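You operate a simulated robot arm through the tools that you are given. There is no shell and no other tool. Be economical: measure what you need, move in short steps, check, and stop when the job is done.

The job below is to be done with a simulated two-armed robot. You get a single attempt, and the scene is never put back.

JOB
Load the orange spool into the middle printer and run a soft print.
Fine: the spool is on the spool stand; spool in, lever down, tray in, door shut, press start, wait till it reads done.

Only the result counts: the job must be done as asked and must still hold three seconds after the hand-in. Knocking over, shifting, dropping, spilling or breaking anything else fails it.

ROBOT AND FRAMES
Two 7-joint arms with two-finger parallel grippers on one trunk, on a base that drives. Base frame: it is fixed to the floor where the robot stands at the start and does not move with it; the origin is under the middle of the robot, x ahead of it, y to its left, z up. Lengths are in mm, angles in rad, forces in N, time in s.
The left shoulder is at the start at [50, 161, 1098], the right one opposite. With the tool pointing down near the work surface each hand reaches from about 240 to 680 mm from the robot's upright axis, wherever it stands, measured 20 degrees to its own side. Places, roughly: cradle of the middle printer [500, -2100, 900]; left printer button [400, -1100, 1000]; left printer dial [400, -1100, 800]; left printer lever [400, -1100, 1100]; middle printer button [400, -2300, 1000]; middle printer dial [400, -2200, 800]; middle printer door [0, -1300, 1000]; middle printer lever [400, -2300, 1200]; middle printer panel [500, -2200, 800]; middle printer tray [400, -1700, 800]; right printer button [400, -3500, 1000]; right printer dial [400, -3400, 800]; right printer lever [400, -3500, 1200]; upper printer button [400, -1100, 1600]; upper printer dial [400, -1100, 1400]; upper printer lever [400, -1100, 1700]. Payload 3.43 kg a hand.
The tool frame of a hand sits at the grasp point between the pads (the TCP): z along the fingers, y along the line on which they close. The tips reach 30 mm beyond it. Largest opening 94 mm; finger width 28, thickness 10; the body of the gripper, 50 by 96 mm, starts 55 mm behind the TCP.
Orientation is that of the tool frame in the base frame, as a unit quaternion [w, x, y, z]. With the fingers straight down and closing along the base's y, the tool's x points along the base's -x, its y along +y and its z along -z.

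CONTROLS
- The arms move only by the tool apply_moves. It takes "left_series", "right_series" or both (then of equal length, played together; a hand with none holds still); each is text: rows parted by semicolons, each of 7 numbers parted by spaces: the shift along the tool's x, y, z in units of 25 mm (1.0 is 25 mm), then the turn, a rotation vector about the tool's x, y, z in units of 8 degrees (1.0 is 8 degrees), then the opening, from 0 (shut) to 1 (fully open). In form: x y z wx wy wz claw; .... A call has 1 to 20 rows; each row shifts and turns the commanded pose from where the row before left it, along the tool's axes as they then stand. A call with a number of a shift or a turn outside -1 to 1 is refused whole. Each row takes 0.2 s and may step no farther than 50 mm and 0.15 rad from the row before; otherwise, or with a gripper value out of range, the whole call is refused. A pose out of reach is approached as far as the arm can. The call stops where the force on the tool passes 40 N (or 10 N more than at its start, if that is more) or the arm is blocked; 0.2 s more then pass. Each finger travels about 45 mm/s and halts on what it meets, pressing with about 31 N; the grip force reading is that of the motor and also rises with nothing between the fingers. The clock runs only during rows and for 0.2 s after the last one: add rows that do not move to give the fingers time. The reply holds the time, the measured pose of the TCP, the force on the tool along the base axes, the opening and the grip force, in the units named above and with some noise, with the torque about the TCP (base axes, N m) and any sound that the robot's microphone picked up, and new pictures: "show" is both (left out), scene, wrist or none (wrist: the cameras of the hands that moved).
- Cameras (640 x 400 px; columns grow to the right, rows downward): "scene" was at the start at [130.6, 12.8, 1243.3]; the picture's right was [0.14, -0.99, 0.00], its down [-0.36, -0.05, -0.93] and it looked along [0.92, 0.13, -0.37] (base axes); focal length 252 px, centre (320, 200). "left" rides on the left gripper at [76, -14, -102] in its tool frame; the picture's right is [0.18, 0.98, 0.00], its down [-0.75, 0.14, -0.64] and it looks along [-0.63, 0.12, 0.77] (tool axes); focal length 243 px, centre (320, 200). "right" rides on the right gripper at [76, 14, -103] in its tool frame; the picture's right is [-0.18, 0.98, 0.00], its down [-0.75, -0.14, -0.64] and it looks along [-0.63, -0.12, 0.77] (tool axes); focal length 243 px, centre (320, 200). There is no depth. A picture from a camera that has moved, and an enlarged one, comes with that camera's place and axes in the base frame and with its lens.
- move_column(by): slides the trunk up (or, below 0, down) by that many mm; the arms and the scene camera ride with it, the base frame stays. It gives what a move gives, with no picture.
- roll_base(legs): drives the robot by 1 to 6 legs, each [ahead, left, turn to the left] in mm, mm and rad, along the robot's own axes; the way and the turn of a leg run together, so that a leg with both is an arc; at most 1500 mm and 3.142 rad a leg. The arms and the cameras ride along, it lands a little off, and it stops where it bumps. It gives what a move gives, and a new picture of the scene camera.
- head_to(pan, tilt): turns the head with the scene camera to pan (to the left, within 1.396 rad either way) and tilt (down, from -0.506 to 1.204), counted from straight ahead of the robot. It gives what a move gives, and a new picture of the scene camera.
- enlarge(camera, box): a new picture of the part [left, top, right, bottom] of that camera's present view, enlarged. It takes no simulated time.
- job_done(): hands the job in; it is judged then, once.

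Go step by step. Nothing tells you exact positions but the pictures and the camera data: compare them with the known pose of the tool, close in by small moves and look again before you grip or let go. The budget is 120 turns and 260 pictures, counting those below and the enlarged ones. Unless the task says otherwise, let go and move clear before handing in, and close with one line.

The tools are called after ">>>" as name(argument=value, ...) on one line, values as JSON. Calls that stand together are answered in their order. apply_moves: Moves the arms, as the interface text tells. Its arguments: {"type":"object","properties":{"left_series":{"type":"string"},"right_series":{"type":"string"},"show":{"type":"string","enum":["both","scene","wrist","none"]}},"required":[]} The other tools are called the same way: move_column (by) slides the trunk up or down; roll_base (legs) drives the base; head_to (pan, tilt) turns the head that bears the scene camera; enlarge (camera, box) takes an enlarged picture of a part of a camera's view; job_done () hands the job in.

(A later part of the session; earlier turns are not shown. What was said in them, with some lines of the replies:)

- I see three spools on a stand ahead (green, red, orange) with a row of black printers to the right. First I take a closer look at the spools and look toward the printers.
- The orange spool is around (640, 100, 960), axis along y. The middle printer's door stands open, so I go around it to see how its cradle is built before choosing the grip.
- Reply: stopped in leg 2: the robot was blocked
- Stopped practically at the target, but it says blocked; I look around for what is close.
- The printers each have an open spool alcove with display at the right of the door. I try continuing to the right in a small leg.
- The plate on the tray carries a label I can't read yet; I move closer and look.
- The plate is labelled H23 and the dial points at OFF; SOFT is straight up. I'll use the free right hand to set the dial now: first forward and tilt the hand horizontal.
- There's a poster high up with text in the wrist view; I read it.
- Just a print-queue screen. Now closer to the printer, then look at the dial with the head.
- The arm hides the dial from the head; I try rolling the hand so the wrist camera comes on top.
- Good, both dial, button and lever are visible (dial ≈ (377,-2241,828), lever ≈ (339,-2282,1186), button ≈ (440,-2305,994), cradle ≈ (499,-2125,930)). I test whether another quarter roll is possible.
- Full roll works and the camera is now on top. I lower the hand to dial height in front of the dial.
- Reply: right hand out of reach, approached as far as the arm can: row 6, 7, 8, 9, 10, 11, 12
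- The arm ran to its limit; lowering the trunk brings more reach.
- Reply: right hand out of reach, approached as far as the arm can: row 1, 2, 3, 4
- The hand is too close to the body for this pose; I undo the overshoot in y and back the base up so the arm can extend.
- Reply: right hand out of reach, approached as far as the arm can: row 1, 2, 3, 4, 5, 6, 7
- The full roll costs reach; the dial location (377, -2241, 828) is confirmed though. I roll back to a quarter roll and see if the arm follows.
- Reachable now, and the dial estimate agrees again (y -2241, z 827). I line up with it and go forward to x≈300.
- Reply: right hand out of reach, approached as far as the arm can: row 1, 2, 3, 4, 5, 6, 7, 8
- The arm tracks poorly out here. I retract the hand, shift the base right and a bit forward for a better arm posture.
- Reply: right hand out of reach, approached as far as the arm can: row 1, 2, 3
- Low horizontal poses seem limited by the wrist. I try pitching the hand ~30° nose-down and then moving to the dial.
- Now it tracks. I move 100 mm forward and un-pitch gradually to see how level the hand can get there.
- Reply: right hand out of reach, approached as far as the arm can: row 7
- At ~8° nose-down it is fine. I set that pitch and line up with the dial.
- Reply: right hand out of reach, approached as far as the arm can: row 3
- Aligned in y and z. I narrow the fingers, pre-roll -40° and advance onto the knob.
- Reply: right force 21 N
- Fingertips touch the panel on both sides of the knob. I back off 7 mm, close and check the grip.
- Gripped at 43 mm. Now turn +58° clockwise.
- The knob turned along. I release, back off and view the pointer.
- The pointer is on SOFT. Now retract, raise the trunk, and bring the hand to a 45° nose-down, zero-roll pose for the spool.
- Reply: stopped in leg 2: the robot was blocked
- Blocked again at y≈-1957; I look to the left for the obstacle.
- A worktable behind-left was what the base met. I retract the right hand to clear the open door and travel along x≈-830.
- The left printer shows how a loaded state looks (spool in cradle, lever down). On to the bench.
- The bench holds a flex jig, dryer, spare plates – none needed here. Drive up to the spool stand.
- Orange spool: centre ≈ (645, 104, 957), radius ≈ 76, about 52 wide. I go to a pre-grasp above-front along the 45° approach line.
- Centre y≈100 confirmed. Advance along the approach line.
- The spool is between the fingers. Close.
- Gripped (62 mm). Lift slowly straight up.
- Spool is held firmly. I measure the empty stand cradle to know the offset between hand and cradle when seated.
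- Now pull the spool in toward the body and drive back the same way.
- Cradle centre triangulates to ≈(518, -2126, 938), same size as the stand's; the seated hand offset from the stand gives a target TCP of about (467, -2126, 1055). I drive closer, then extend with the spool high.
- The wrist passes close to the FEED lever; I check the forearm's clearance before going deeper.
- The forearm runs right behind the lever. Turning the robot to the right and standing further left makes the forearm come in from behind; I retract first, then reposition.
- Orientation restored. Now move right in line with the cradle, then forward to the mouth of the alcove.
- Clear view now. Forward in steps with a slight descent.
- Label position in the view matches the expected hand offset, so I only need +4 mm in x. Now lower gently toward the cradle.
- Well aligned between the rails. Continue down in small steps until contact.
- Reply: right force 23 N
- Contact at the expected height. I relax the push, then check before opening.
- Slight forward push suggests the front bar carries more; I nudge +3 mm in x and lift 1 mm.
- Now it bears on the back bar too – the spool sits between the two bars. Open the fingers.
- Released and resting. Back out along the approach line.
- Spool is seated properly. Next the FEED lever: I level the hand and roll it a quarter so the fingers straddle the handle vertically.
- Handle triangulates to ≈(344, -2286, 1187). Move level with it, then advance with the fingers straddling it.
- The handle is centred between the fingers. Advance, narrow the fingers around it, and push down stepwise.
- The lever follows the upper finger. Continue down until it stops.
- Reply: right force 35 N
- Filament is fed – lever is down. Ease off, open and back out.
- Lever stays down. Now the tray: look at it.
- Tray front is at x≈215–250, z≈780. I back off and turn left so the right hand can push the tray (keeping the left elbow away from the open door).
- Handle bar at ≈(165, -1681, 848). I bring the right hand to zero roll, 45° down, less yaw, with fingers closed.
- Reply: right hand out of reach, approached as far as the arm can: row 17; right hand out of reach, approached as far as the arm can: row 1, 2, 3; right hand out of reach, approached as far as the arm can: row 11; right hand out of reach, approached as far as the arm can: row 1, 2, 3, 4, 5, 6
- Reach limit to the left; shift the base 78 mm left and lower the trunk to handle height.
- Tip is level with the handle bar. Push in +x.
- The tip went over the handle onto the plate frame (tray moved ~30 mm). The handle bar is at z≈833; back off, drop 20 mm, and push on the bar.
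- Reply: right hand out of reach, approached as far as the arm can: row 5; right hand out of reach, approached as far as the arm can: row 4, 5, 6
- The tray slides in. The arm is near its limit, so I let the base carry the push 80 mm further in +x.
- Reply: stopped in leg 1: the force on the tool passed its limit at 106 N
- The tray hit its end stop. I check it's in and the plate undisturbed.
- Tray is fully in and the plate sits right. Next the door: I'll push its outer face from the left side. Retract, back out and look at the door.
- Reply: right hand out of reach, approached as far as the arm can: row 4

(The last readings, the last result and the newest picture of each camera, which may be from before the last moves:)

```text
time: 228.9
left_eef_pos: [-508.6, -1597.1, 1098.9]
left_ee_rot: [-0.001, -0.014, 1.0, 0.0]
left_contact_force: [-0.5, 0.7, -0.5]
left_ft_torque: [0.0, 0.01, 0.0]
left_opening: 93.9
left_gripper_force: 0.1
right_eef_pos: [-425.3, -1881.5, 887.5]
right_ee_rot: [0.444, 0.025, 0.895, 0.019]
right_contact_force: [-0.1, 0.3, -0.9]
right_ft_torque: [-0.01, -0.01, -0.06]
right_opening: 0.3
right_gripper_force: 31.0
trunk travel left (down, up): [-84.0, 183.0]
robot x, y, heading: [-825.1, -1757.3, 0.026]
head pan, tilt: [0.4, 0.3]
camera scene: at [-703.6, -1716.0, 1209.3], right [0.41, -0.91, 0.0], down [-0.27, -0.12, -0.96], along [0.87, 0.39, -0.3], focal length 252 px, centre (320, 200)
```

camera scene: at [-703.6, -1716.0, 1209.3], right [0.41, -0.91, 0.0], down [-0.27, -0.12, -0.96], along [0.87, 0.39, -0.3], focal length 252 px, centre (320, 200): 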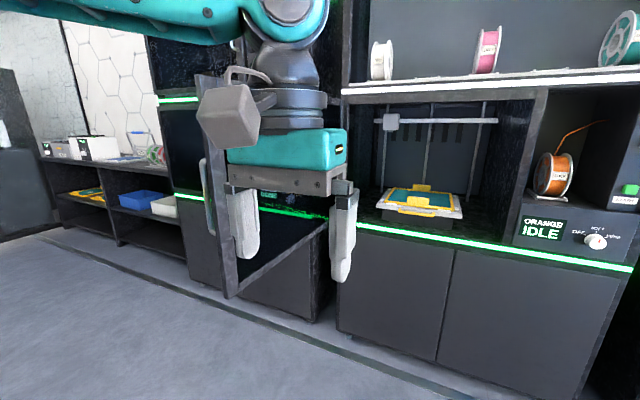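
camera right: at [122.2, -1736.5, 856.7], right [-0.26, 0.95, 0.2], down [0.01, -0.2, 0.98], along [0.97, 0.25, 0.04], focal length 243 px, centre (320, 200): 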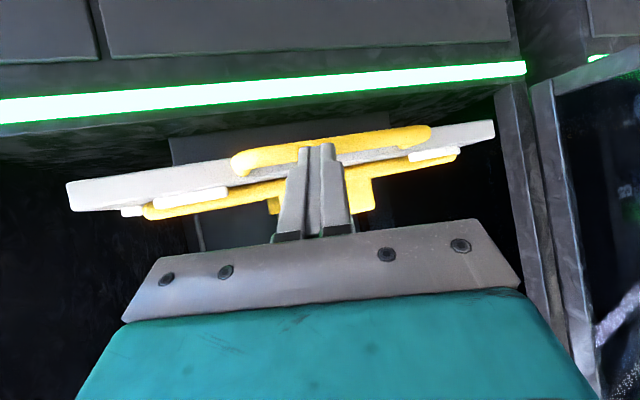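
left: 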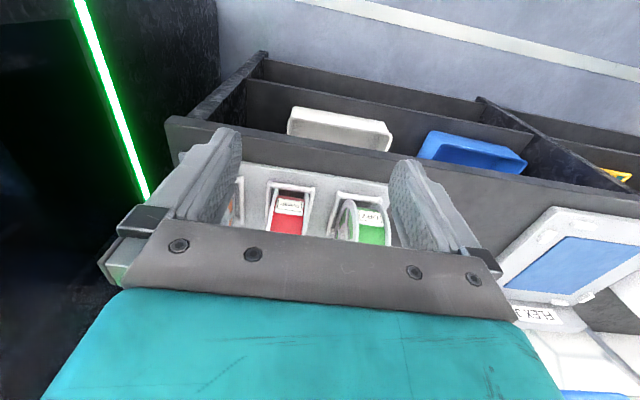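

The door's free edge is at ≈(-306, -1283), hinge ≈(384, -1341). I go around to its outer (left) side.

>>> roll_base(legs=[[-20, 920, -0.025], [0, 0, -0.4]])

>>> move_column(by=90)

>>> apply_moves(right_series="0 0 0 0.67 0 0.5 0; 0 0 0 0.67 0 0.5 0; 0 0 0 0.67 0 0.5 0; 0 0 0 0 0 0 0", show="scene")

```text
time: 238.6
left_eef_pos: [-511.0, -814.9, 1098.4]
left_ee_rot: [0.0, 0.191, 0.982, -0.001]
left_contact_force: [-0.6, 0.2, 0.3]
left_ft_torque: [0.0, 0.01, -0.03]
left_opening: 94.3
left_gripper_force: 0.1
right_eef_pos: [-547.0, -1111.3, 886.6]
right_ee_rot: [0.438, 0.208, 0.871, -0.073]
right_contact_force: [0.2, 0.5, 0.9]
right_ft_torque: [0.0, 0.01, 0.0]
right_opening: 0.2
right_gripper_force: 31.5
trunk travel left (down, up): [-84.0, 183.0]
robot x, y, heading: [-866.7, -832.1, -0.38]
head pan, tilt: [0.4, 0.3]
camera scene: at [-736.2, -847.3, 1209.3], right [0.01, -1.0, 0.0], down [-0.3, 0.0, -0.96], along [0.96, 0.01, -0.3], focal length 252 px, centre (320, 200)
```

scene: 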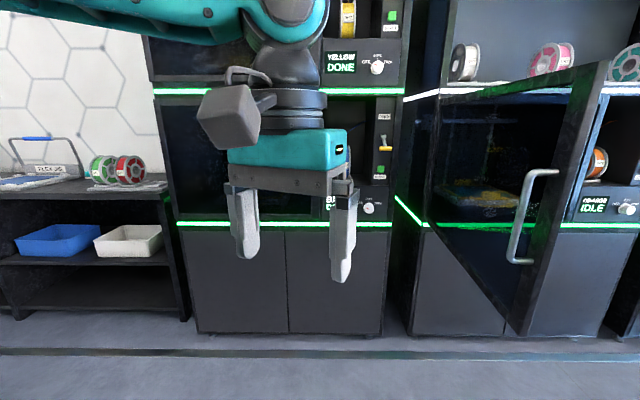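

```text
time: 239.8
left_eef_pos: [-509.4, -815.9, 1188.4]
left_ee_rot: [0.0, 0.191, 0.982, 0.0]
left_contact_force: [0.5, 0.6, 0.4]
left_ft_torque: [-0.01, 0.0, -0.04]
left_opening: 93.9
left_gripper_force: 0.0
right_eef_pos: [-548.0, -1110.3, 977.1]
right_ee_rot: [0.439, 0.207, 0.872, -0.072]
right_contact_force: [0.1, 0.3, -0.1]
right_ft_torque: [0.02, 0.01, 0.02]
right_opening: 0.2
right_gripper_force: 30.7
trunk travel left (down, up): [-174.0, 93.0]
robot x, y, heading: [-867.1, -835.1, -0.39]
head pan, tilt: [0.4, 0.3]
```

```text
time: 240.8
left_eef_pos: [-510.7, -815.6, 1187.7]
left_ee_rot: [0.0, 0.192, 0.981, 0.0]
left_contact_force: [-0.6, 0.5, 0.1]
left_ft_torque: [0.04, 0.03, 0.0]
left_opening: 94.1
left_gripper_force: 0.1
right_eef_pos: [-554.4, -1142.9, 995.0]
right_ee_rot: [0.41, 0.357, 0.826, -0.148]
right_contact_force: [0.1, -0.5, 0.3]
right_ft_torque: [-0.02, -0.01, 0.04]
right_opening: 0.0
right_gripper_force: 30.9
right hand out of reach, approached as far as the arm can: row 1, 2, 3
trunk travel left (down, up): [-174.0, 93.0]
robot x, y, heading: [-867.1, -833.5, -0.386]
head pan, tilt: [0.4, 0.3]
camera scene: at [-736.2, -847.2, 1299.3], right [0.01, -1.0, 0.0], down [-0.3, 0.0, -0.96], along [0.96, 0.01, -0.3], focal length 252 px, centre (320, 200)
```

scene: 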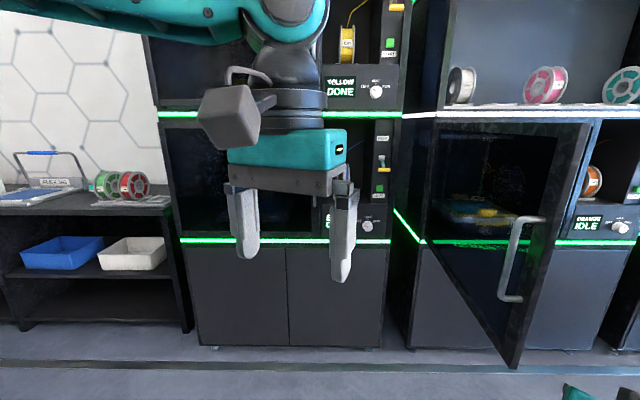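

Clear view of the handle and outer face. I extend the arm and move in so the fingertips are beside the outer face, inboard of the handle.

>>> apply_moves(right_series="-0.538 0.383 0.711 0 0 0 0; -0.538 0.383 0.711 0 0 0 0; -0.538 0.383 0.711 0 0 0 0; -0.538 0.383 0.711 0 0 0 0; -0.538 0.383 0.711 0 0 0 0; -0.538 0.383 0.711 0 0 0 0; -0.538 0.383 0.711 0 0 0 0; 0 0 0 0 0 0 0", show="none")

>>> roll_base(legs=[[232, 130, 0]])

>>> head_to(pan=-0.3, tilt=0.55)

```text
time: 242.6
left_eef_pos: [-510.4, -815.8, 1187.7]
left_ee_rot: [0.0, 0.192, 0.981, 0.0]
left_contact_force: [0.1, -0.1, -0.2]
left_ft_torque: [0.0, 0.02, 0.01]
left_opening: 94.0
left_gripper_force: 0.1
right_eef_pos: [-416.1, -1225.8, 1006.4]
right_ee_rot: [0.411, 0.357, 0.826, -0.148]
right_contact_force: [0.6, -0.1, 0.0]
right_ft_torque: [-0.03, 0.0, 0.03]
right_opening: 0.1
right_gripper_force: 31.0
right hand out of reach, approached as far as the arm can: row 4, 5, 6, 7
trunk travel left (down, up): [-174.0, 93.0]
robot x, y, heading: [-865.8, -833.2, -0.392]
head pan, tilt: [0.4, 0.3]
```

```text
time: 243.9
left_eef_pos: [-386.6, -799.3, 1188.0]
left_ee_rot: [0.0, 0.194, 0.981, 0.0]
left_contact_force: [0.2, 0.5, 0.5]
left_ft_torque: [0.0, -0.02, 0.03]
left_opening: 94.0
left_gripper_force: 0.2
right_eef_pos: [-300.5, -1211.5, 1005.0]
right_ee_rot: [0.402, 0.362, 0.827, -0.153]
right_contact_force: [-14.4, 2.3, 4.6]
right_ft_torque: [-0.06, -0.25, 0.02]
right_opening: 0.0
right_gripper_force: 31.3
trunk travel left (down, up): [-174.0, 93.0]
robot x, y, heading: [-741.6, -819.9, -0.392]
head pan, tilt: [0.4, 0.3]
stopped in leg 1: the force on the tool passed its limit at 134 N (the readings are from after the stop); the commanded pose is now the measured one
camera scene: at [-613.4, -830.6, 1299.5], right [0.01, -1.0, 0.0], down [-0.29, 0.0, -0.96], along [0.96, 0.01, -0.29], focal length 252 px, centre (320, 200)
```

scene: 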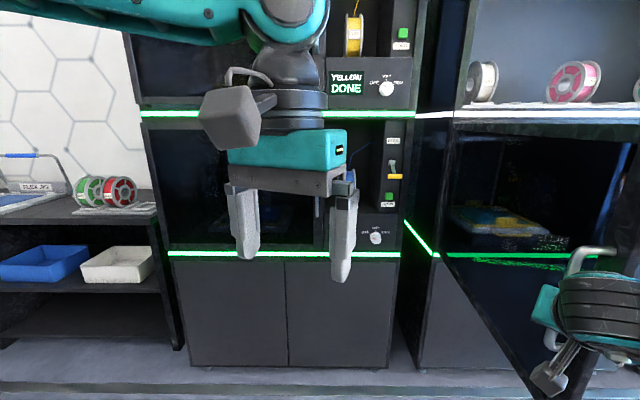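

```text
time: 245.0
left_eef_pos: [-387.2, -799.7, 1189.8]
left_ee_rot: [0.001, 0.193, 0.981, 0.001]
left_contact_force: [0.3, -0.2, 1.0]
left_ft_torque: [0.02, 0.01, 0.0]
left_opening: 93.9
left_gripper_force: 0.0
right_eef_pos: [-300.9, -1211.3, 1004.1]
right_ee_rot: [0.401, 0.362, 0.828, -0.153]
right_contact_force: [-20.5, 2.8, 5.6]
right_ft_torque: [-0.06, -0.32, 0.12]
right_opening: 0.0
right_gripper_force: 30.9
trunk travel left (down, up): [-174.0, 93.0]
robot x, y, heading: [-741.0, -817.7, -0.392]
head pan, tilt: [-0.3, 0.55]
camera scene: at [-637.9, -889.0, 1276.7], right [-0.64, -0.77, 0.0], down [-0.4, 0.33, -0.85], along [0.66, -0.54, -0.52], focal length 252 px, centre (320, 200)
```

scene: 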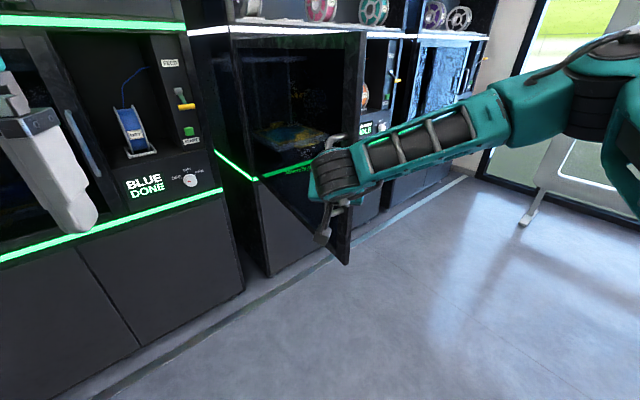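

The fingertips bumped the handle bar (≈(-270,-1230)). I back away, go around with more clearance.

>>> roll_base(legs=[[-51, 44, 0], [199, 93, 0]])

```text
time: 247.4
left_eef_pos: [-195.3, -733.7, 1188.2]
left_ee_rot: [0.0, 0.196, 0.981, 0.0]
left_contact_force: [0.3, -0.3, -0.5]
left_ft_torque: [0.01, 0.04, 0.02]
left_opening: 93.9
left_gripper_force: 0.1
right_eef_pos: [-110.1, -1144.6, 1003.6]
right_ee_rot: [0.4, 0.363, 0.828, -0.153]
right_contact_force: [1.0, 0.1, -0.3]
right_ft_torque: [-0.02, 0.03, 0.0]
right_opening: 0.0
right_gripper_force: 31.2
trunk travel left (down, up): [-174.0, 93.0]
robot x, y, heading: [-550.8, -747.5, -0.391]
head pan, tilt: [-0.3, 0.55]
camera scene: at [-445.7, -821.7, 1276.2], right [-0.64, -0.77, 0.0], down [-0.4, 0.33, -0.85], along [0.66, -0.54, -0.52], focal length 252 px, centre (320, 200)
```

scene: 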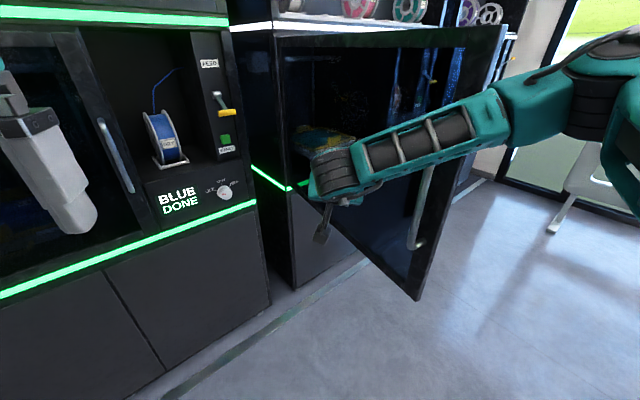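

Now beside the glass inboard of the handle. Push toward -y: approach first, then swing.

>>> roll_base(legs=[[36, -92, 0]])

>>> roll_base(legs=[[75, -150, 0]])

```text
time: 248.8
left_eef_pos: [-197.7, -834.5, 1187.8]
left_ee_rot: [0.0, 0.195, 0.981, -0.001]
left_contact_force: [0.1, -0.6, -0.6]
left_ft_torque: [0.02, -0.01, -0.03]
left_opening: 93.8
left_gripper_force: 0.1
right_eef_pos: [-113.0, -1244.4, 1002.9]
right_ee_rot: [0.401, 0.362, 0.828, -0.152]
right_contact_force: [1.0, -0.1, -0.7]
right_ft_torque: [-0.05, -0.03, -0.01]
right_opening: 0.0
right_gripper_force: 31.3
trunk travel left (down, up): [-174.0, 93.0]
robot x, y, heading: [-552.8, -847.4, -0.397]
head pan, tilt: [-0.3, 0.55]
camera scene: at [-449.2, -922.1, 1276.3], right [-0.64, -0.77, 0.0], down [-0.4, 0.33, -0.85], along [0.66, -0.55, -0.52], focal length 252 px, centre (320, 200)
```

scene: 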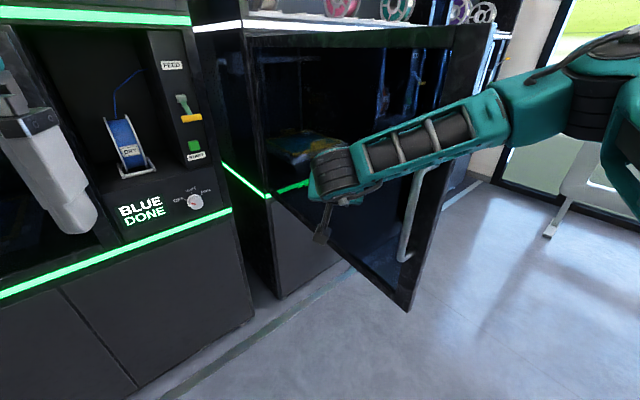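

```text
time: 250.8
left_eef_pos: [-184.8, -1001.3, 1187.6]
left_ee_rot: [0.0, 0.197, 0.98, -0.001]
left_contact_force: [-1.0, 0.0, -0.7]
left_ft_torque: [0.01, -0.01, 0.01]
left_opening: 93.9
left_gripper_force: 0.1
right_eef_pos: [-103.2, -1413.1, 1002.7]
right_ee_rot: [0.401, 0.364, 0.826, -0.154]
right_contact_force: [-0.2, -0.7, 0.1]
right_ft_torque: [-0.04, -0.01, -0.05]
right_opening: 0.0
right_gripper_force: 30.8
trunk travel left (down, up): [-174.0, 93.0]
robot x, y, heading: [-541.7, -1015.0, -0.399]
head pan, tilt: [-0.3, 0.55]
camera scene: at [-436.9, -1088.7, 1276.3], right [-0.64, -0.77, 0.0], down [-0.4, 0.34, -0.85], along [0.65, -0.55, -0.52], focal length 252 px, centre (320, 200)
```

scene: 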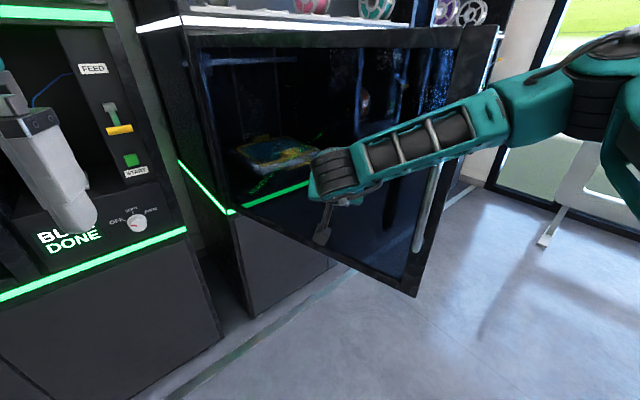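

The door swings with the hand. Continue along the arc.

>>> roll_base(legs=[[65, -109, 0], [109, -73, 0]])

```text
time: 253.3
left_eef_pos: [-97.7, -1234.9, 1187.5]
left_ee_rot: [0.0, 0.197, 0.98, 0.001]
left_contact_force: [0.2, 0.0, 0.7]
left_ft_torque: [0.02, 0.0, 0.05]
left_opening: 93.9
left_gripper_force: 0.1
right_eef_pos: [-13.6, -1646.4, 1001.7]
right_ee_rot: [0.401, 0.364, 0.827, -0.153]
right_contact_force: [0.6, 0.1, 1.4]
right_ft_torque: [-0.05, 0.0, 0.01]
right_opening: 0.0
right_gripper_force: 31.3
trunk travel left (down, up): [-174.0, 93.0]
robot x, y, heading: [-450.9, -1246.0, -0.397]
head pan, tilt: [-0.3, 0.55]
camera scene: at [-348.6, -1321.9, 1276.2], right [-0.64, -0.77, 0.0], down [-0.4, 0.34, -0.85], along [0.65, -0.55, -0.52], focal length 252 px, centre (320, 200)
```

scene: 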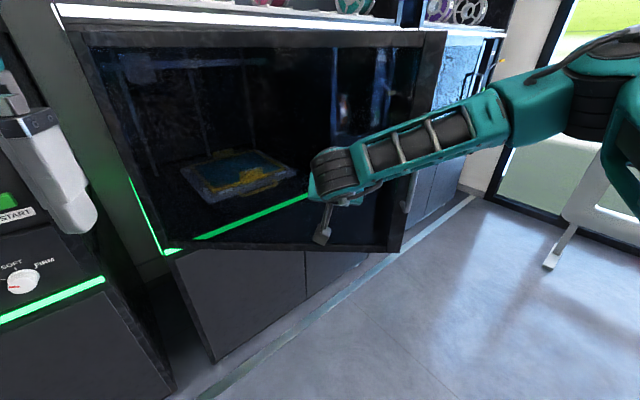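

>>> roll_base(legs=[[123, -47, 0], [140, -5, 0]])

```text
time: 255.5
left_eef_pos: [121.8, -1383.1, 1188.8]
left_ee_rot: [0.0, 0.197, 0.98, 0.0]
left_contact_force: [-0.1, -0.3, 0.1]
left_ft_torque: [0.03, -0.01, 0.02]
left_opening: 94.0
left_gripper_force: 0.1
right_eef_pos: [204.3, -1794.1, 1003.6]
right_ee_rot: [0.399, 0.365, 0.827, -0.154]
right_contact_force: [-0.5, -0.7, 0.6]
right_ft_torque: [0.01, 0.02, -0.01]
right_opening: 0.0
right_gripper_force: 30.5
trunk travel left (down, up): [-174.0, 93.0]
robot x, y, heading: [-233.1, -1399.1, -0.402]
head pan, tilt: [-0.3, 0.55]
camera scene: at [-129.3, -1470.4, 1276.2], right [-0.64, -0.77, 0.0], down [-0.4, 0.34, -0.85], along [0.65, -0.55, -0.52], focal length 252 px, centre (320, 200)
```

scene: 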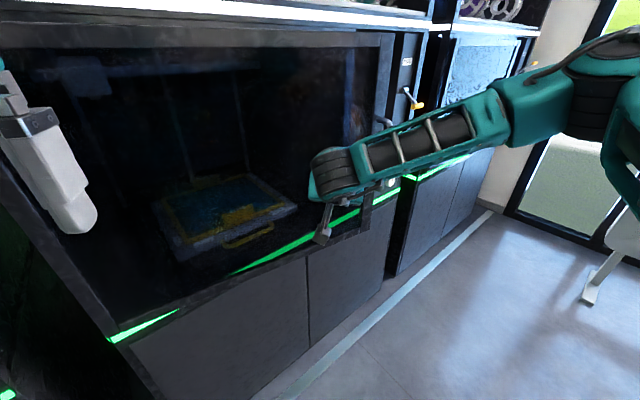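

Almost closed; a bit more in +x, then finish with the arm.

>>> roll_base(legs=[[65, 27, 0]])

>>> apply_moves(right_series="-0.245 0.427 0.343 0 0 0 0; -0.245 0.427 0.343 0 0 0 0; -0.245 0.427 0.343 0 0 0 0; -0.245 0.427 0.343 0 0 0 0; -0.245 0.427 0.343 0 0 0 0; 0 0 0 0 0 0 0", show="scene")

```text
time: 256.6
left_eef_pos: [193.1, -1382.6, 1188.2]
left_ee_rot: [0.0, 0.196, 0.981, 0.0]
left_contact_force: [-0.1, 0.2, -0.9]
left_ft_torque: [0.0, 0.01, -0.05]
left_opening: 94.0
left_gripper_force: 0.1
right_eef_pos: [275.6, -1793.6, 1002.4]
right_ee_rot: [0.4, 0.364, 0.827, -0.154]
right_contact_force: [0.8, 0.2, -0.1]
right_ft_torque: [0.05, -0.01, 0.0]
right_opening: 0.2
right_gripper_force: 30.8
trunk travel left (down, up): [-174.0, 93.0]
robot x, y, heading: [-158.9, -1397.4, -0.395]
head pan, tilt: [-0.3, 0.55]
camera scene: at [-58.5, -1469.8, 1276.2], right [-0.64, -0.77, 0.0], down [-0.4, 0.34, -0.85], along [0.65, -0.55, -0.52], focal length 252 px, centre (320, 200)
```

scene: 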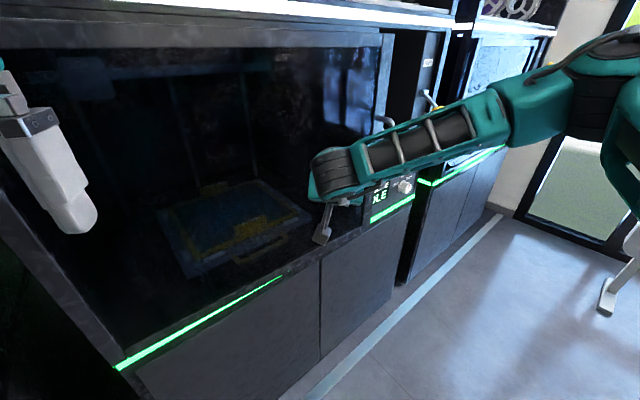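

```text
time: 257.9
left_eef_pos: [191.5, -1382.0, 1187.6]
left_ee_rot: [0.0, 0.196, 0.981, -0.001]
left_contact_force: [-0.6, -0.8, 0.8]
left_ft_torque: [-0.01, -0.04, -0.01]
left_opening: 93.9
left_gripper_force: 0.1
right_eef_pos: [307.6, -1823.6, 1023.3]
right_ee_rot: [0.401, 0.364, 0.827, -0.153]
right_contact_force: [-0.5, 0.1, 0.2]
right_ft_torque: [-0.05, 0.01, 0.01]
right_opening: 0.1
right_gripper_force: 30.7
right hand out of reach, approached as far as the arm can: row 1, 2, 3, 4, 5
trunk travel left (down, up): [-174.0, 93.0]
robot x, y, heading: [-162.2, -1397.0, -0.395]
head pan, tilt: [-0.3, 0.55]
camera scene: at [-59.3, -1469.8, 1276.3], right [-0.64, -0.77, 0.0], down [-0.4, 0.34, -0.85], along [0.65, -0.55, -0.52], focal length 252 px, centre (320, 200)
```

scene: 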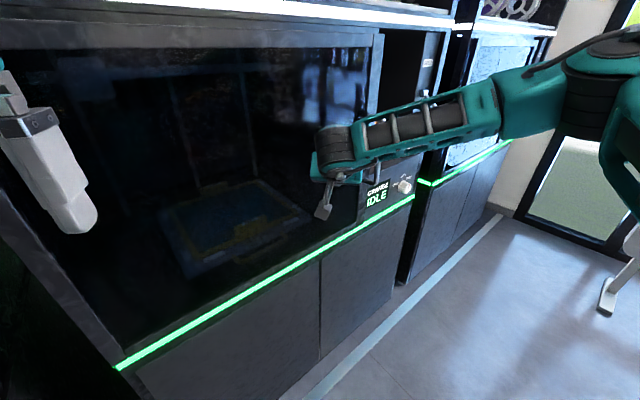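

The door looks flush; one gentle confirmation push.

>>> roll_base(legs=[[30, 12, 0]])

```text
time: 258.8
left_eef_pos: [225.5, -1381.8, 1187.8]
left_ee_rot: [0.0, 0.196, 0.981, 0.001]
left_contact_force: [0.0, -0.8, 0.6]
left_ft_torque: [0.01, -0.02, 0.02]
left_opening: 94.0
left_gripper_force: 0.0
right_eef_pos: [340.5, -1824.2, 1021.8]
right_ee_rot: [0.402, 0.363, 0.827, -0.153]
right_contact_force: [0.0, -0.5, 0.2]
right_ft_torque: [-0.02, -0.03, 0.03]
right_opening: 0.1
right_gripper_force: 31.1
trunk travel left (down, up): [-174.0, 93.0]
robot x, y, heading: [-131.7, -1395.3, -0.397]
head pan, tilt: [-0.3, 0.55]
camera scene: at [-26.4, -1469.9, 1276.3], right [-0.64, -0.77, 0.0], down [-0.4, 0.33, -0.85], along [0.65, -0.55, -0.52], focal length 252 px, centre (320, 200)
```

scene: 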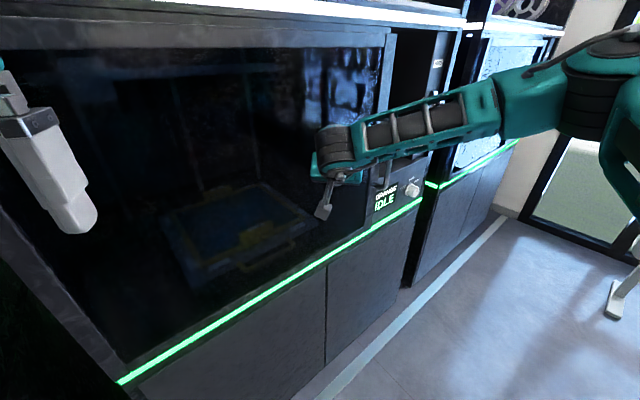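

>>> roll_base(legs=[[28, 11, 0]])

>>> enlarge(camera="scene", box=[300, 20, 460, 240])

```text
time: 259.6
left_eef_pos: [230.8, -1382.2, 1187.8]
left_ee_rot: [0.001, 0.198, 0.98, -0.001]
left_contact_force: [-0.5, 0.6, 0.5]
left_ft_torque: [0.02, 0.0, 0.0]
left_opening: 93.9
left_gripper_force: 0.0
right_eef_pos: [341.8, -1823.3, 1021.3]
right_ee_rot: [0.396, 0.37, 0.826, -0.158]
right_contact_force: [-19.4, 6.7, 9.7]
right_ft_torque: [-0.09, -0.11, -0.12]
right_opening: 0.2
right_gripper_force: 31.1
trunk travel left (down, up): [-174.0, 93.0]
robot x, y, heading: [-120.5, -1393.2, -0.398]
head pan, tilt: [-0.3, 0.55]
stopped in leg 1: the force on the tool passed its limit at 60 N (the readings are from after the stop); the commanded pose is now the measured one
camera scene: at [-20.3, -1469.1, 1276.8], right [-0.64, -0.77, 0.0], down [-0.4, 0.33, -0.85], along [0.65, -0.55, -0.52], focal length 252 px, centre (320, 200)
```

scene: 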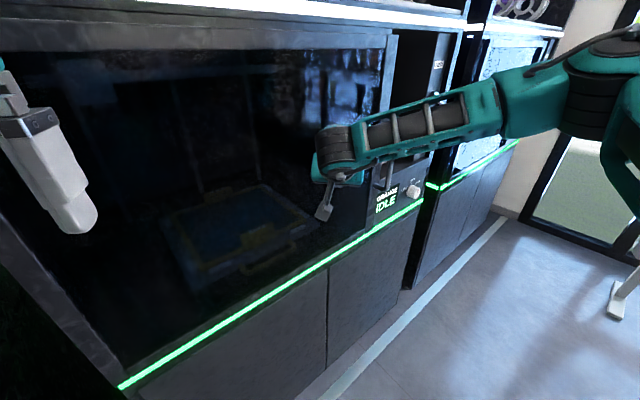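

```text
1.82 times, centred on (380, 130) of scene
camera zoom: at [-20.3, -1469.1, 1276.8], right [-0.64, -0.77, 0.0], down [-0.4, 0.33, -0.85], along [0.65, -0.55, -0.52], focal length 458 px, centre (211, 327)
```

zoom: 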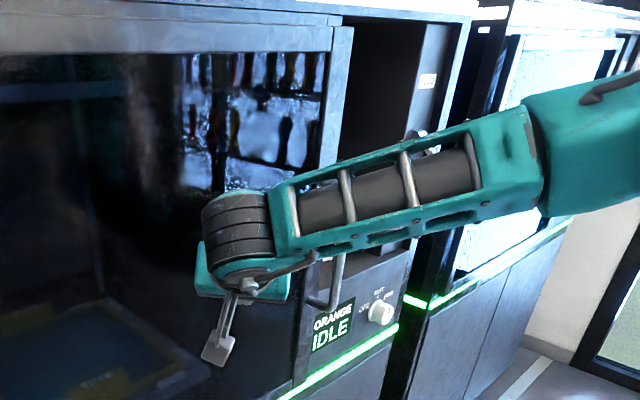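

Contact at 60 N: the door is shut. Back away, move right, and orient the hand level for the START button (≈(393, -2286, 1007)).

>>> roll_base(legs=[[-203, -86, 0], [163, -387, 0]])

>>> apply_moves(right_series="0 0 0 -0.737 0.03 -0.61 0; 0 0 0 -0.737 0.03 -0.61 0; 0 0 0 -0.737 0.03 -0.61 0; 0 0 0 -0.737 0.03 -0.61 0; 0 0 0 -0.737 0.03 -0.61 0; 0 0 0 -0.737 0.03 -0.61 0; 0 0 0 0 -1 0 0; 0 0 0 0 -1 0 0; 0 0 0 0 -1 0 0; 0 0 0 0 -1 0 0; 0 0 0 0 -0.5 0 0; 0 0 0 0 0 0 0", show="both")

```text
time: 264.8
left_eef_pos: [13.6, -1800.6, 1188.5]
left_ee_rot: [0.0, 0.193, 0.981, 0.0]
left_contact_force: [-0.5, -0.5, -0.1]
left_ft_torque: [0.0, 0.03, 0.02]
left_opening: 93.9
left_gripper_force: 0.1
right_eef_pos: [130.2, -2240.8, 1020.3]
right_ee_rot: [0.395, 0.365, 0.828, -0.156]
right_contact_force: [0.1, 0.1, 0.1]
right_ft_torque: [0.0, 0.01, 0.02]
right_opening: 0.0
right_gripper_force: 30.9
trunk travel left (down, up): [-174.0, 93.0]
robot x, y, heading: [-339.0, -1815.7, -0.386]
head pan, tilt: [-0.3, 0.55]
camera scene: at [-235.8, -1889.4, 1276.3], right [-0.64, -0.77, 0.0], down [-0.4, 0.33, -0.85], along [0.66, -0.54, -0.52], focal length 252 px, centre (320, 200)
```

scene: 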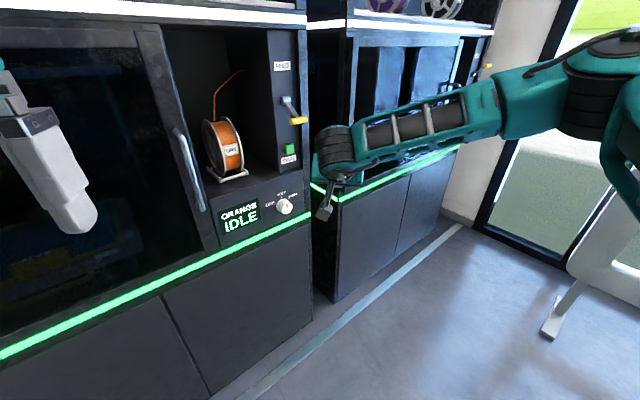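

```text
time: 267.4
left_eef_pos: [15.9, -1799.9, 1188.7]
left_ee_rot: [0.0, 0.193, 0.981, 0.0]
left_contact_force: [0.7, 0.5, 0.1]
left_ft_torque: [0.02, -0.01, 0.02]
left_opening: 94.1
left_gripper_force: 0.0
right_eef_pos: [99.7, -2268.0, 1167.6]
right_ee_rot: [0.678, 0.015, 0.735, 0.009]
right_contact_force: [0.5, 0.5, -0.2]
right_ft_torque: [0.02, 0.01, 0.02]
right_opening: 0.0
right_gripper_force: 31.1
right hand out of reach, approached as far as the arm can: row 9, 10, 11
trunk travel left (down, up): [-174.0, 93.0]
robot x, y, heading: [-342.9, -1820.9, -0.386]
head pan, tilt: [-0.3, 0.55]
camera scene: at [-235.6, -1889.2, 1276.3], right [-0.64, -0.77, 0.0], down [-0.4, 0.33, -0.85], along [0.66, -0.54, -0.52], focal length 252 px, centre (320, 200)
camera right: at [-7.8, -2249.7, 1100.7], right [0.02, 0.98, 0.22], down [-0.58, -0.16, 0.8], along [0.81, -0.15, 0.56], focal length 243 px, centre (320, 200)
```

scene: 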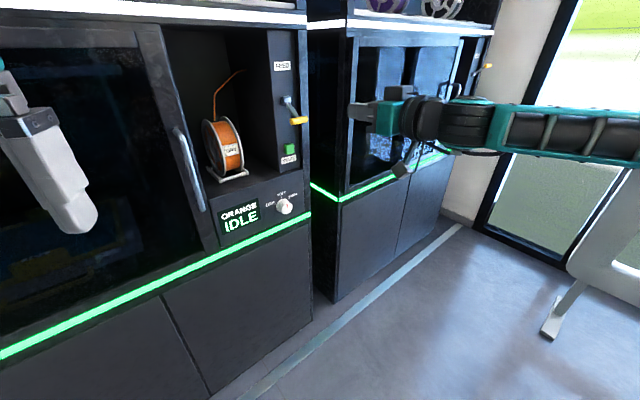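
right: 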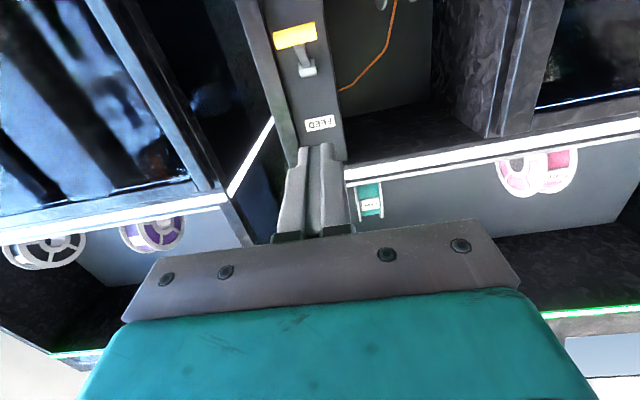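

Level now but high; the trunk brings it down to button height.

>>> move_column(by=-158)

>>> roll_base(legs=[[140, 58, 0]])

```text
time: 269.2
left_eef_pos: [16.6, -1801.0, 1029.6]
left_ee_rot: [-0.001, 0.193, 0.981, 0.0]
left_contact_force: [0.0, 0.3, -0.3]
left_ft_torque: [0.01, 0.03, 0.01]
left_opening: 94.0
left_gripper_force: 0.0
right_eef_pos: [99.8, -2267.2, 1010.6]
right_ee_rot: [0.678, 0.016, 0.735, 0.008]
right_contact_force: [0.2, 0.4, 0.7]
right_ft_torque: [0.01, 0.03, 0.01]
right_opening: 0.0
right_gripper_force: 31.3
trunk travel left (down, up): [-16.0, 251.0]
robot x, y, heading: [-341.1, -1818.9, -0.388]
head pan, tilt: [-0.3, 0.55]
```

```text
time: 270.6
left_eef_pos: [168.6, -1801.8, 1029.6]
left_ee_rot: [0.0, 0.193, 0.981, 0.0]
left_contact_force: [0.0, -0.1, -0.7]
left_ft_torque: [-0.01, 0.0, 0.01]
left_opening: 93.9
left_gripper_force: 0.1
right_eef_pos: [253.9, -2268.7, 1009.9]
right_ee_rot: [0.677, 0.015, 0.735, 0.009]
right_contact_force: [0.3, 0.3, 0.0]
right_ft_torque: [-0.02, -0.01, -0.02]
right_opening: 0.1
right_gripper_force: 31.0
trunk travel left (down, up): [-16.0, 251.0]
robot x, y, heading: [-183.3, -1815.5, -0.387]
head pan, tilt: [-0.3, 0.55]
camera scene: at [-81.2, -1889.9, 1118.3], right [-0.64, -0.77, 0.0], down [-0.4, 0.33, -0.85], along [0.66, -0.54, -0.52], focal length 252 px, centre (320, 200)
```

scene: 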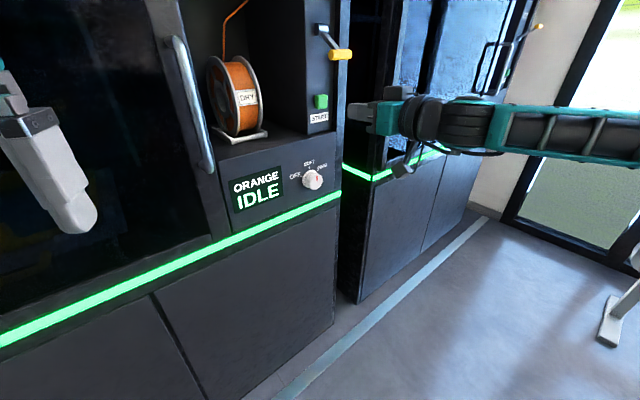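

Button ray agrees (≈(393,-2282,1008)). Align in y and approach to about 15 mm.

>>> apply_moves(right_series="0 -0.62 0 0 0 0 0; 0 0 0.8 0 0 0 0; 0 0 0.8 0 0 0 0; -0.05 0 0.8 0 0 0 0; -0.05 0 0.7 0 0 0 0; 0 0 0 0 0 0 0", show="none")

>>> enlarge(camera="scene", box=[230, 0, 430, 200])

```text
time: 272.1
left_eef_pos: [168.8, -1801.4, 1031.8]
left_ee_rot: [0.0, 0.194, 0.981, 0.0]
left_contact_force: [1.2, -0.8, -0.7]
left_ft_torque: [0.03, 0.0, 0.0]
left_opening: 94.0
left_gripper_force: 0.2
right_eef_pos: [328.0, -2287.1, 1021.9]
right_ee_rot: [0.675, 0.016, 0.737, 0.008]
right_contact_force: [-0.2, 0.6, 0.3]
right_ft_torque: [-0.03, 0.01, -0.02]
right_opening: 0.0
right_gripper_force: 30.3
right hand out of reach, approached as far as the arm can: row 3, 4, 5
trunk travel left (down, up): [-16.0, 251.0]
robot x, y, heading: [-187.0, -1816.0, -0.388]
head pan, tilt: [-0.3, 0.55]
```

```text
2.00 times, centred on (330, 100) of scene
camera zoom: at [-81.3, -1889.9, 1118.3], right [-0.64, -0.77, 0.0], down [-0.4, 0.33, -0.85], along [0.66, -0.54, -0.52], focal length 504 px, centre (300, 400)
```

zoom: 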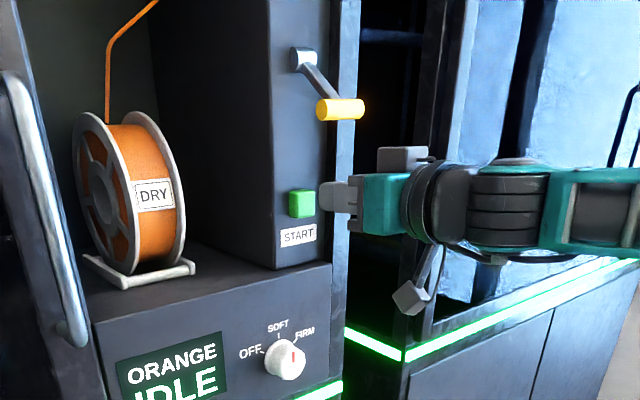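

Tip is ~15 mm high; lower the trunk 14 mm and press by rolling forward.

>>> move_column(by=-14)

>>> roll_base(legs=[[22, 9, 0]])

>>> enlarge(camera="scene", box=[230, 0, 430, 200])

```text
time: 272.7
left_eef_pos: [168.6, -1801.4, 1016.0]
left_ee_rot: [0.0, 0.193, 0.981, 0.0]
left_contact_force: [0.0, -0.3, 0.6]
left_ft_torque: [0.0, 0.0, 0.04]
left_opening: 94.2
left_gripper_force: 0.0
right_eef_pos: [328.6, -2285.8, 1008.3]
right_ee_rot: [0.675, 0.016, 0.738, 0.008]
right_contact_force: [1.1, 0.1, 0.3]
right_ft_torque: [0.01, 0.01, -0.01]
right_opening: 0.1
right_gripper_force: 30.9
trunk travel left (down, up): [-2.0, 265.0]
robot x, y, heading: [-187.8, -1818.1, -0.388]
head pan, tilt: [-0.3, 0.55]
```

```text
time: 273.5
left_eef_pos: [193.6, -1800.9, 1016.5]
left_ee_rot: [0.001, 0.193, 0.981, 0.0]
left_contact_force: [-0.5, -0.4, 0.0]
left_ft_torque: [0.02, 0.01, 0.01]
left_opening: 94.1
left_gripper_force: 0.0
right_eef_pos: [352.2, -2287.5, 1008.2]
right_ee_rot: [0.676, 0.014, 0.737, 0.009]
right_contact_force: [0.1, -0.1, 0.4]
right_ft_torque: [-0.02, 0.0, 0.0]
right_opening: 0.0
right_gripper_force: 30.8
trunk travel left (down, up): [-2.0, 265.0]
robot x, y, heading: [-161.9, -1820.5, -0.386]
head pan, tilt: [-0.3, 0.55]
camera scene: at [-57.2, -1890.2, 1104.3], right [-0.64, -0.77, 0.0], down [-0.4, 0.33, -0.85], along [0.66, -0.54, -0.52], focal length 252 px, centre (320, 200)
```

scene: 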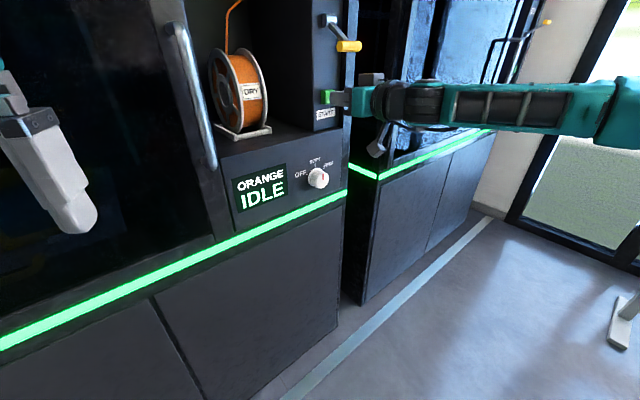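

```text
2.00 times, centred on (330, 100) of scene
camera zoom: at [-57.2, -1890.2, 1104.3], right [-0.64, -0.77, 0.0], down [-0.4, 0.33, -0.85], along [0.66, -0.54, -0.52], focal length 504 px, centre (300, 400)
```

zoom: 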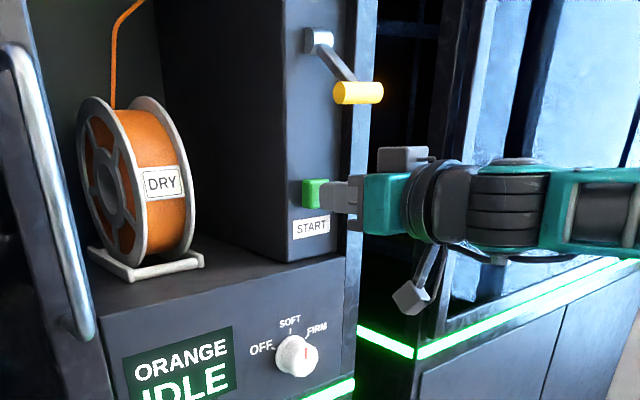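

Tip is right at the button. Push a bit more.

>>> roll_base(legs=[[18, 8, 0]])

```text
time: 274.3
left_eef_pos: [209.4, -1801.4, 1017.4]
left_ee_rot: [0.001, 0.193, 0.981, -0.001]
left_contact_force: [0.2, 0.6, 0.4]
left_ft_torque: [0.01, 0.02, 0.02]
left_opening: 93.8
left_gripper_force: 0.1
right_eef_pos: [367.2, -2286.3, 1009.7]
right_ee_rot: [0.676, 0.016, 0.737, 0.009]
right_contact_force: [-32.8, 2.7, -4.3]
right_ft_torque: [-0.12, -0.23, 0.14]
right_opening: 0.0
right_gripper_force: 30.9
trunk travel left (down, up): [-2.0, 265.0]
robot x, y, heading: [-142.5, -1815.6, -0.388]
head pan, tilt: [-0.3, 0.55]
heard: click
camera scene: at [-41.0, -1889.5, 1104.6], right [-0.64, -0.77, 0.0], down [-0.4, 0.33, -0.85], along [0.66, -0.54, -0.52], focal length 252 px, centre (320, 200)
```

scene: 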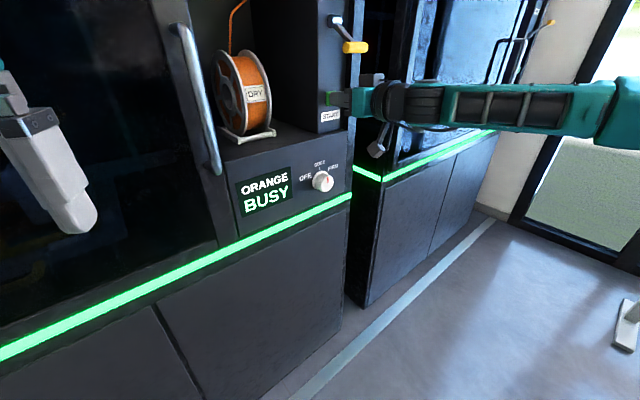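

Click – the printer now reads BUSY. I back the hand off and let time run.

>>> roll_base(legs=[[-139, -57, 0]])

>>> apply_moves(right_series="0 0 0 0 0 0 0; 0 0 0 0 0 0 0; 0 0 0 0 0 0 0; 0 0 0 0 0 0 0; 0 0 0 0 0 0 0; 0 0 0 0 0 0 0; 0 0 0 0 0 0 0; 0 0 0 0 0 0 0; 0 0 0 0 0 0 0; 0 0 0 0 0 0 0; 0 0 0 0 0 0 0; 0 0 0 0 0 0 0; 0 0 0 0 0 0 0; 0 0 0 0 0 0 0; 0 0 0 0 0 0 0; 0 0 0 0 0 0 0; 0 0 0 0 0 0 0; 0 0 0 0 0 0 0; 0 0 0 0 0 0 0; 0 0 0 0 0 0 0", show="scene")

```text
time: 275.6
left_eef_pos: [61.9, -1799.4, 1015.3]
left_ee_rot: [0.0, 0.194, 0.981, 0.0]
left_contact_force: [-0.2, 0.4, 0.5]
left_ft_torque: [0.0, 0.02, -0.02]
left_opening: 93.9
left_gripper_force: 0.1
right_eef_pos: [221.4, -2284.6, 1007.5]
right_ee_rot: [0.674, 0.014, 0.738, 0.01]
right_contact_force: [0.4, 0.4, 0.2]
right_ft_torque: [-0.01, 0.0, -0.02]
right_opening: 0.0
right_gripper_force: 31.5
trunk travel left (down, up): [-2.0, 265.0]
robot x, y, heading: [-290.4, -1818.5, -0.389]
head pan, tilt: [-0.3, 0.55]
camera scene: at [-188.3, -1889.1, 1104.4], right [-0.64, -0.77, 0.0], down [-0.4, 0.33, -0.85], along [0.66, -0.54, -0.52], focal length 252 px, centre (320, 200)
```

scene: 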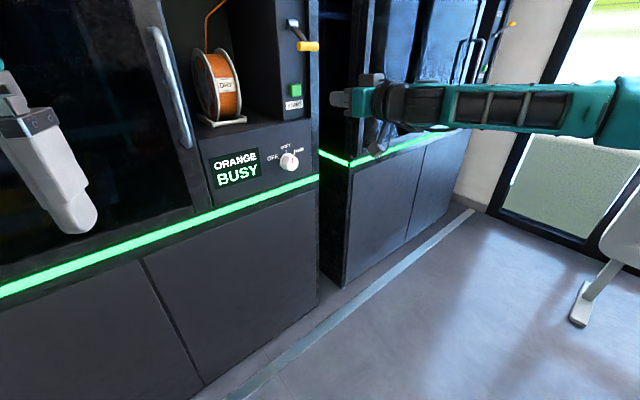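

```text
time: 279.9
left_eef_pos: [62.7, -1801.3, 1016.0]
left_ee_rot: [-0.001, 0.193, 0.981, 0.0]
left_contact_force: [-0.3, -0.2, 0.4]
left_ft_torque: [0.01, -0.01, -0.02]
left_opening: 94.2
left_gripper_force: 0.0
right_eef_pos: [220.3, -2284.9, 1006.5]
right_ee_rot: [0.675, 0.016, 0.738, 0.008]
right_contact_force: [0.5, 0.4, 0.2]
right_ft_torque: [0.0, 0.01, 0.01]
right_opening: 0.0
right_gripper_force: 31.2
trunk travel left (down, up): [-2.0, 265.0]
robot x, y, heading: [-293.2, -1818.4, -0.39]
head pan, tilt: [-0.3, 0.55]
camera scene: at [-188.1, -1889.1, 1104.3], right [-0.64, -0.77, 0.0], down [-0.4, 0.33, -0.85], along [0.66, -0.54, -0.52], focal length 252 px, centre (320, 200)
```

scene: 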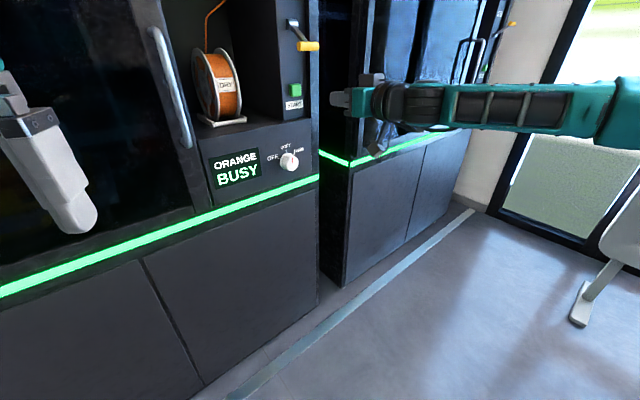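

Still BUSY. I wait several more stretches.

>>> apply_moves(right_series="0 0 0 0 0 0 0; 0 0 0 0 0 0 0; 0 0 0 0 0 0 0; 0 0 0 0 0 0 0; 0 0 0 0 0 0 0; 0 0 0 0 0 0 0; 0 0 0 0 0 0 0; 0 0 0 0 0 0 0; 0 0 0 0 0 0 0; 0 0 0 0 0 0 0; 0 0 0 0 0 0 0; 0 0 0 0 0 0 0; 0 0 0 0 0 0 0; 0 0 0 0 0 0 0; 0 0 0 0 0 0 0; 0 0 0 0 0 0 0; 0 0 0 0 0 0 0; 0 0 0 0 0 0 0; 0 0 0 0 0 0 0; 0 0 0 0 0 0 0", show="none")

>>> apply_moves(right_series="0 0 0 0 0 0 0; 0 0 0 0 0 0 0; 0 0 0 0 0 0 0; 0 0 0 0 0 0 0; 0 0 0 0 0 0 0; 0 0 0 0 0 0 0; 0 0 0 0 0 0 0; 0 0 0 0 0 0 0; 0 0 0 0 0 0 0; 0 0 0 0 0 0 0; 0 0 0 0 0 0 0; 0 0 0 0 0 0 0; 0 0 0 0 0 0 0; 0 0 0 0 0 0 0; 0 0 0 0 0 0 0; 0 0 0 0 0 0 0; 0 0 0 0 0 0 0; 0 0 0 0 0 0 0; 0 0 0 0 0 0 0; 0 0 0 0 0 0 0", show="none")

>>> apply_moves(right_series="0 0 0 0 0 0 0; 0 0 0 0 0 0 0; 0 0 0 0 0 0 0; 0 0 0 0 0 0 0; 0 0 0 0 0 0 0; 0 0 0 0 0 0 0; 0 0 0 0 0 0 0; 0 0 0 0 0 0 0; 0 0 0 0 0 0 0; 0 0 0 0 0 0 0; 0 0 0 0 0 0 0; 0 0 0 0 0 0 0; 0 0 0 0 0 0 0; 0 0 0 0 0 0 0; 0 0 0 0 0 0 0; 0 0 0 0 0 0 0; 0 0 0 0 0 0 0; 0 0 0 0 0 0 0; 0 0 0 0 0 0 0; 0 0 0 0 0 0 0", show="scene")

```text
time: 284.1
left_eef_pos: [62.9, -1799.1, 1015.6]
left_ee_rot: [0.0, 0.193, 0.981, -0.002]
left_contact_force: [-1.2, 0.1, -0.3]
left_ft_torque: [0.0, -0.01, 0.02]
left_opening: 94.0
left_gripper_force: 0.0
right_eef_pos: [222.1, -2286.0, 1006.4]
right_ee_rot: [0.675, 0.015, 0.738, 0.01]
right_contact_force: [0.1, -0.1, 0.1]
right_ft_torque: [-0.02, -0.03, 0.0]
right_opening: 0.0
right_gripper_force: 31.0
trunk travel left (down, up): [-2.0, 265.0]
robot x, y, heading: [-290.6, -1813.9, -0.388]
head pan, tilt: [-0.3, 0.55]
```

```text
time: 288.2
left_eef_pos: [64.2, -1799.3, 1016.0]
left_ee_rot: [0.0, 0.193, 0.981, -0.001]
left_contact_force: [0.9, 0.2, 0.5]
left_ft_torque: [0.0, 0.04, -0.02]
left_opening: 93.8
left_gripper_force: 0.0
right_eef_pos: [222.1, -2286.0, 1007.9]
right_ee_rot: [0.674, 0.016, 0.738, 0.009]
right_contact_force: [-0.5, -0.1, -0.6]
right_ft_torque: [-0.01, 0.0, 0.01]
right_opening: 0.0
right_gripper_force: 30.8
trunk travel left (down, up): [-2.0, 265.0]
robot x, y, heading: [-290.8, -1816.8, -0.385]
head pan, tilt: [-0.3, 0.55]
```

```text
time: 292.4
left_eef_pos: [61.9, -1800.1, 1015.5]
left_ee_rot: [0.0, 0.193, 0.981, 0.0]
left_contact_force: [0.3, 0.0, -0.2]
left_ft_torque: [0.01, 0.01, -0.01]
left_opening: 94.0
left_gripper_force: 0.0
right_eef_pos: [221.4, -2285.4, 1007.2]
right_ee_rot: [0.675, 0.015, 0.737, 0.009]
right_contact_force: [0.2, -0.8, -0.9]
right_ft_torque: [-0.02, -0.01, -0.03]
right_opening: 0.2
right_gripper_force: 30.7
trunk travel left (down, up): [-2.0, 265.0]
robot x, y, heading: [-291.8, -1816.5, -0.384]
head pan, tilt: [-0.3, 0.55]
camera scene: at [-188.1, -1889.1, 1104.3], right [-0.64, -0.77, 0.0], down [-0.4, 0.33, -0.85], along [0.66, -0.54, -0.52], focal length 252 px, centre (320, 200)
```

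scene: 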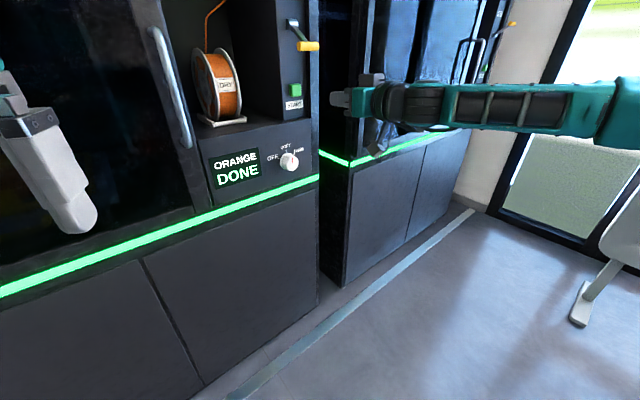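

The display reads ORANGE DONE. The door is shut, the lever is down, the spool is in its cradle, and both hands are clear of everything, so I hand in.

>>> job_done()

```text
The job is handed in.
```

The orange spool is loaded in the middle printer, and the soft print ran until the display read DONE. The job is handed in.
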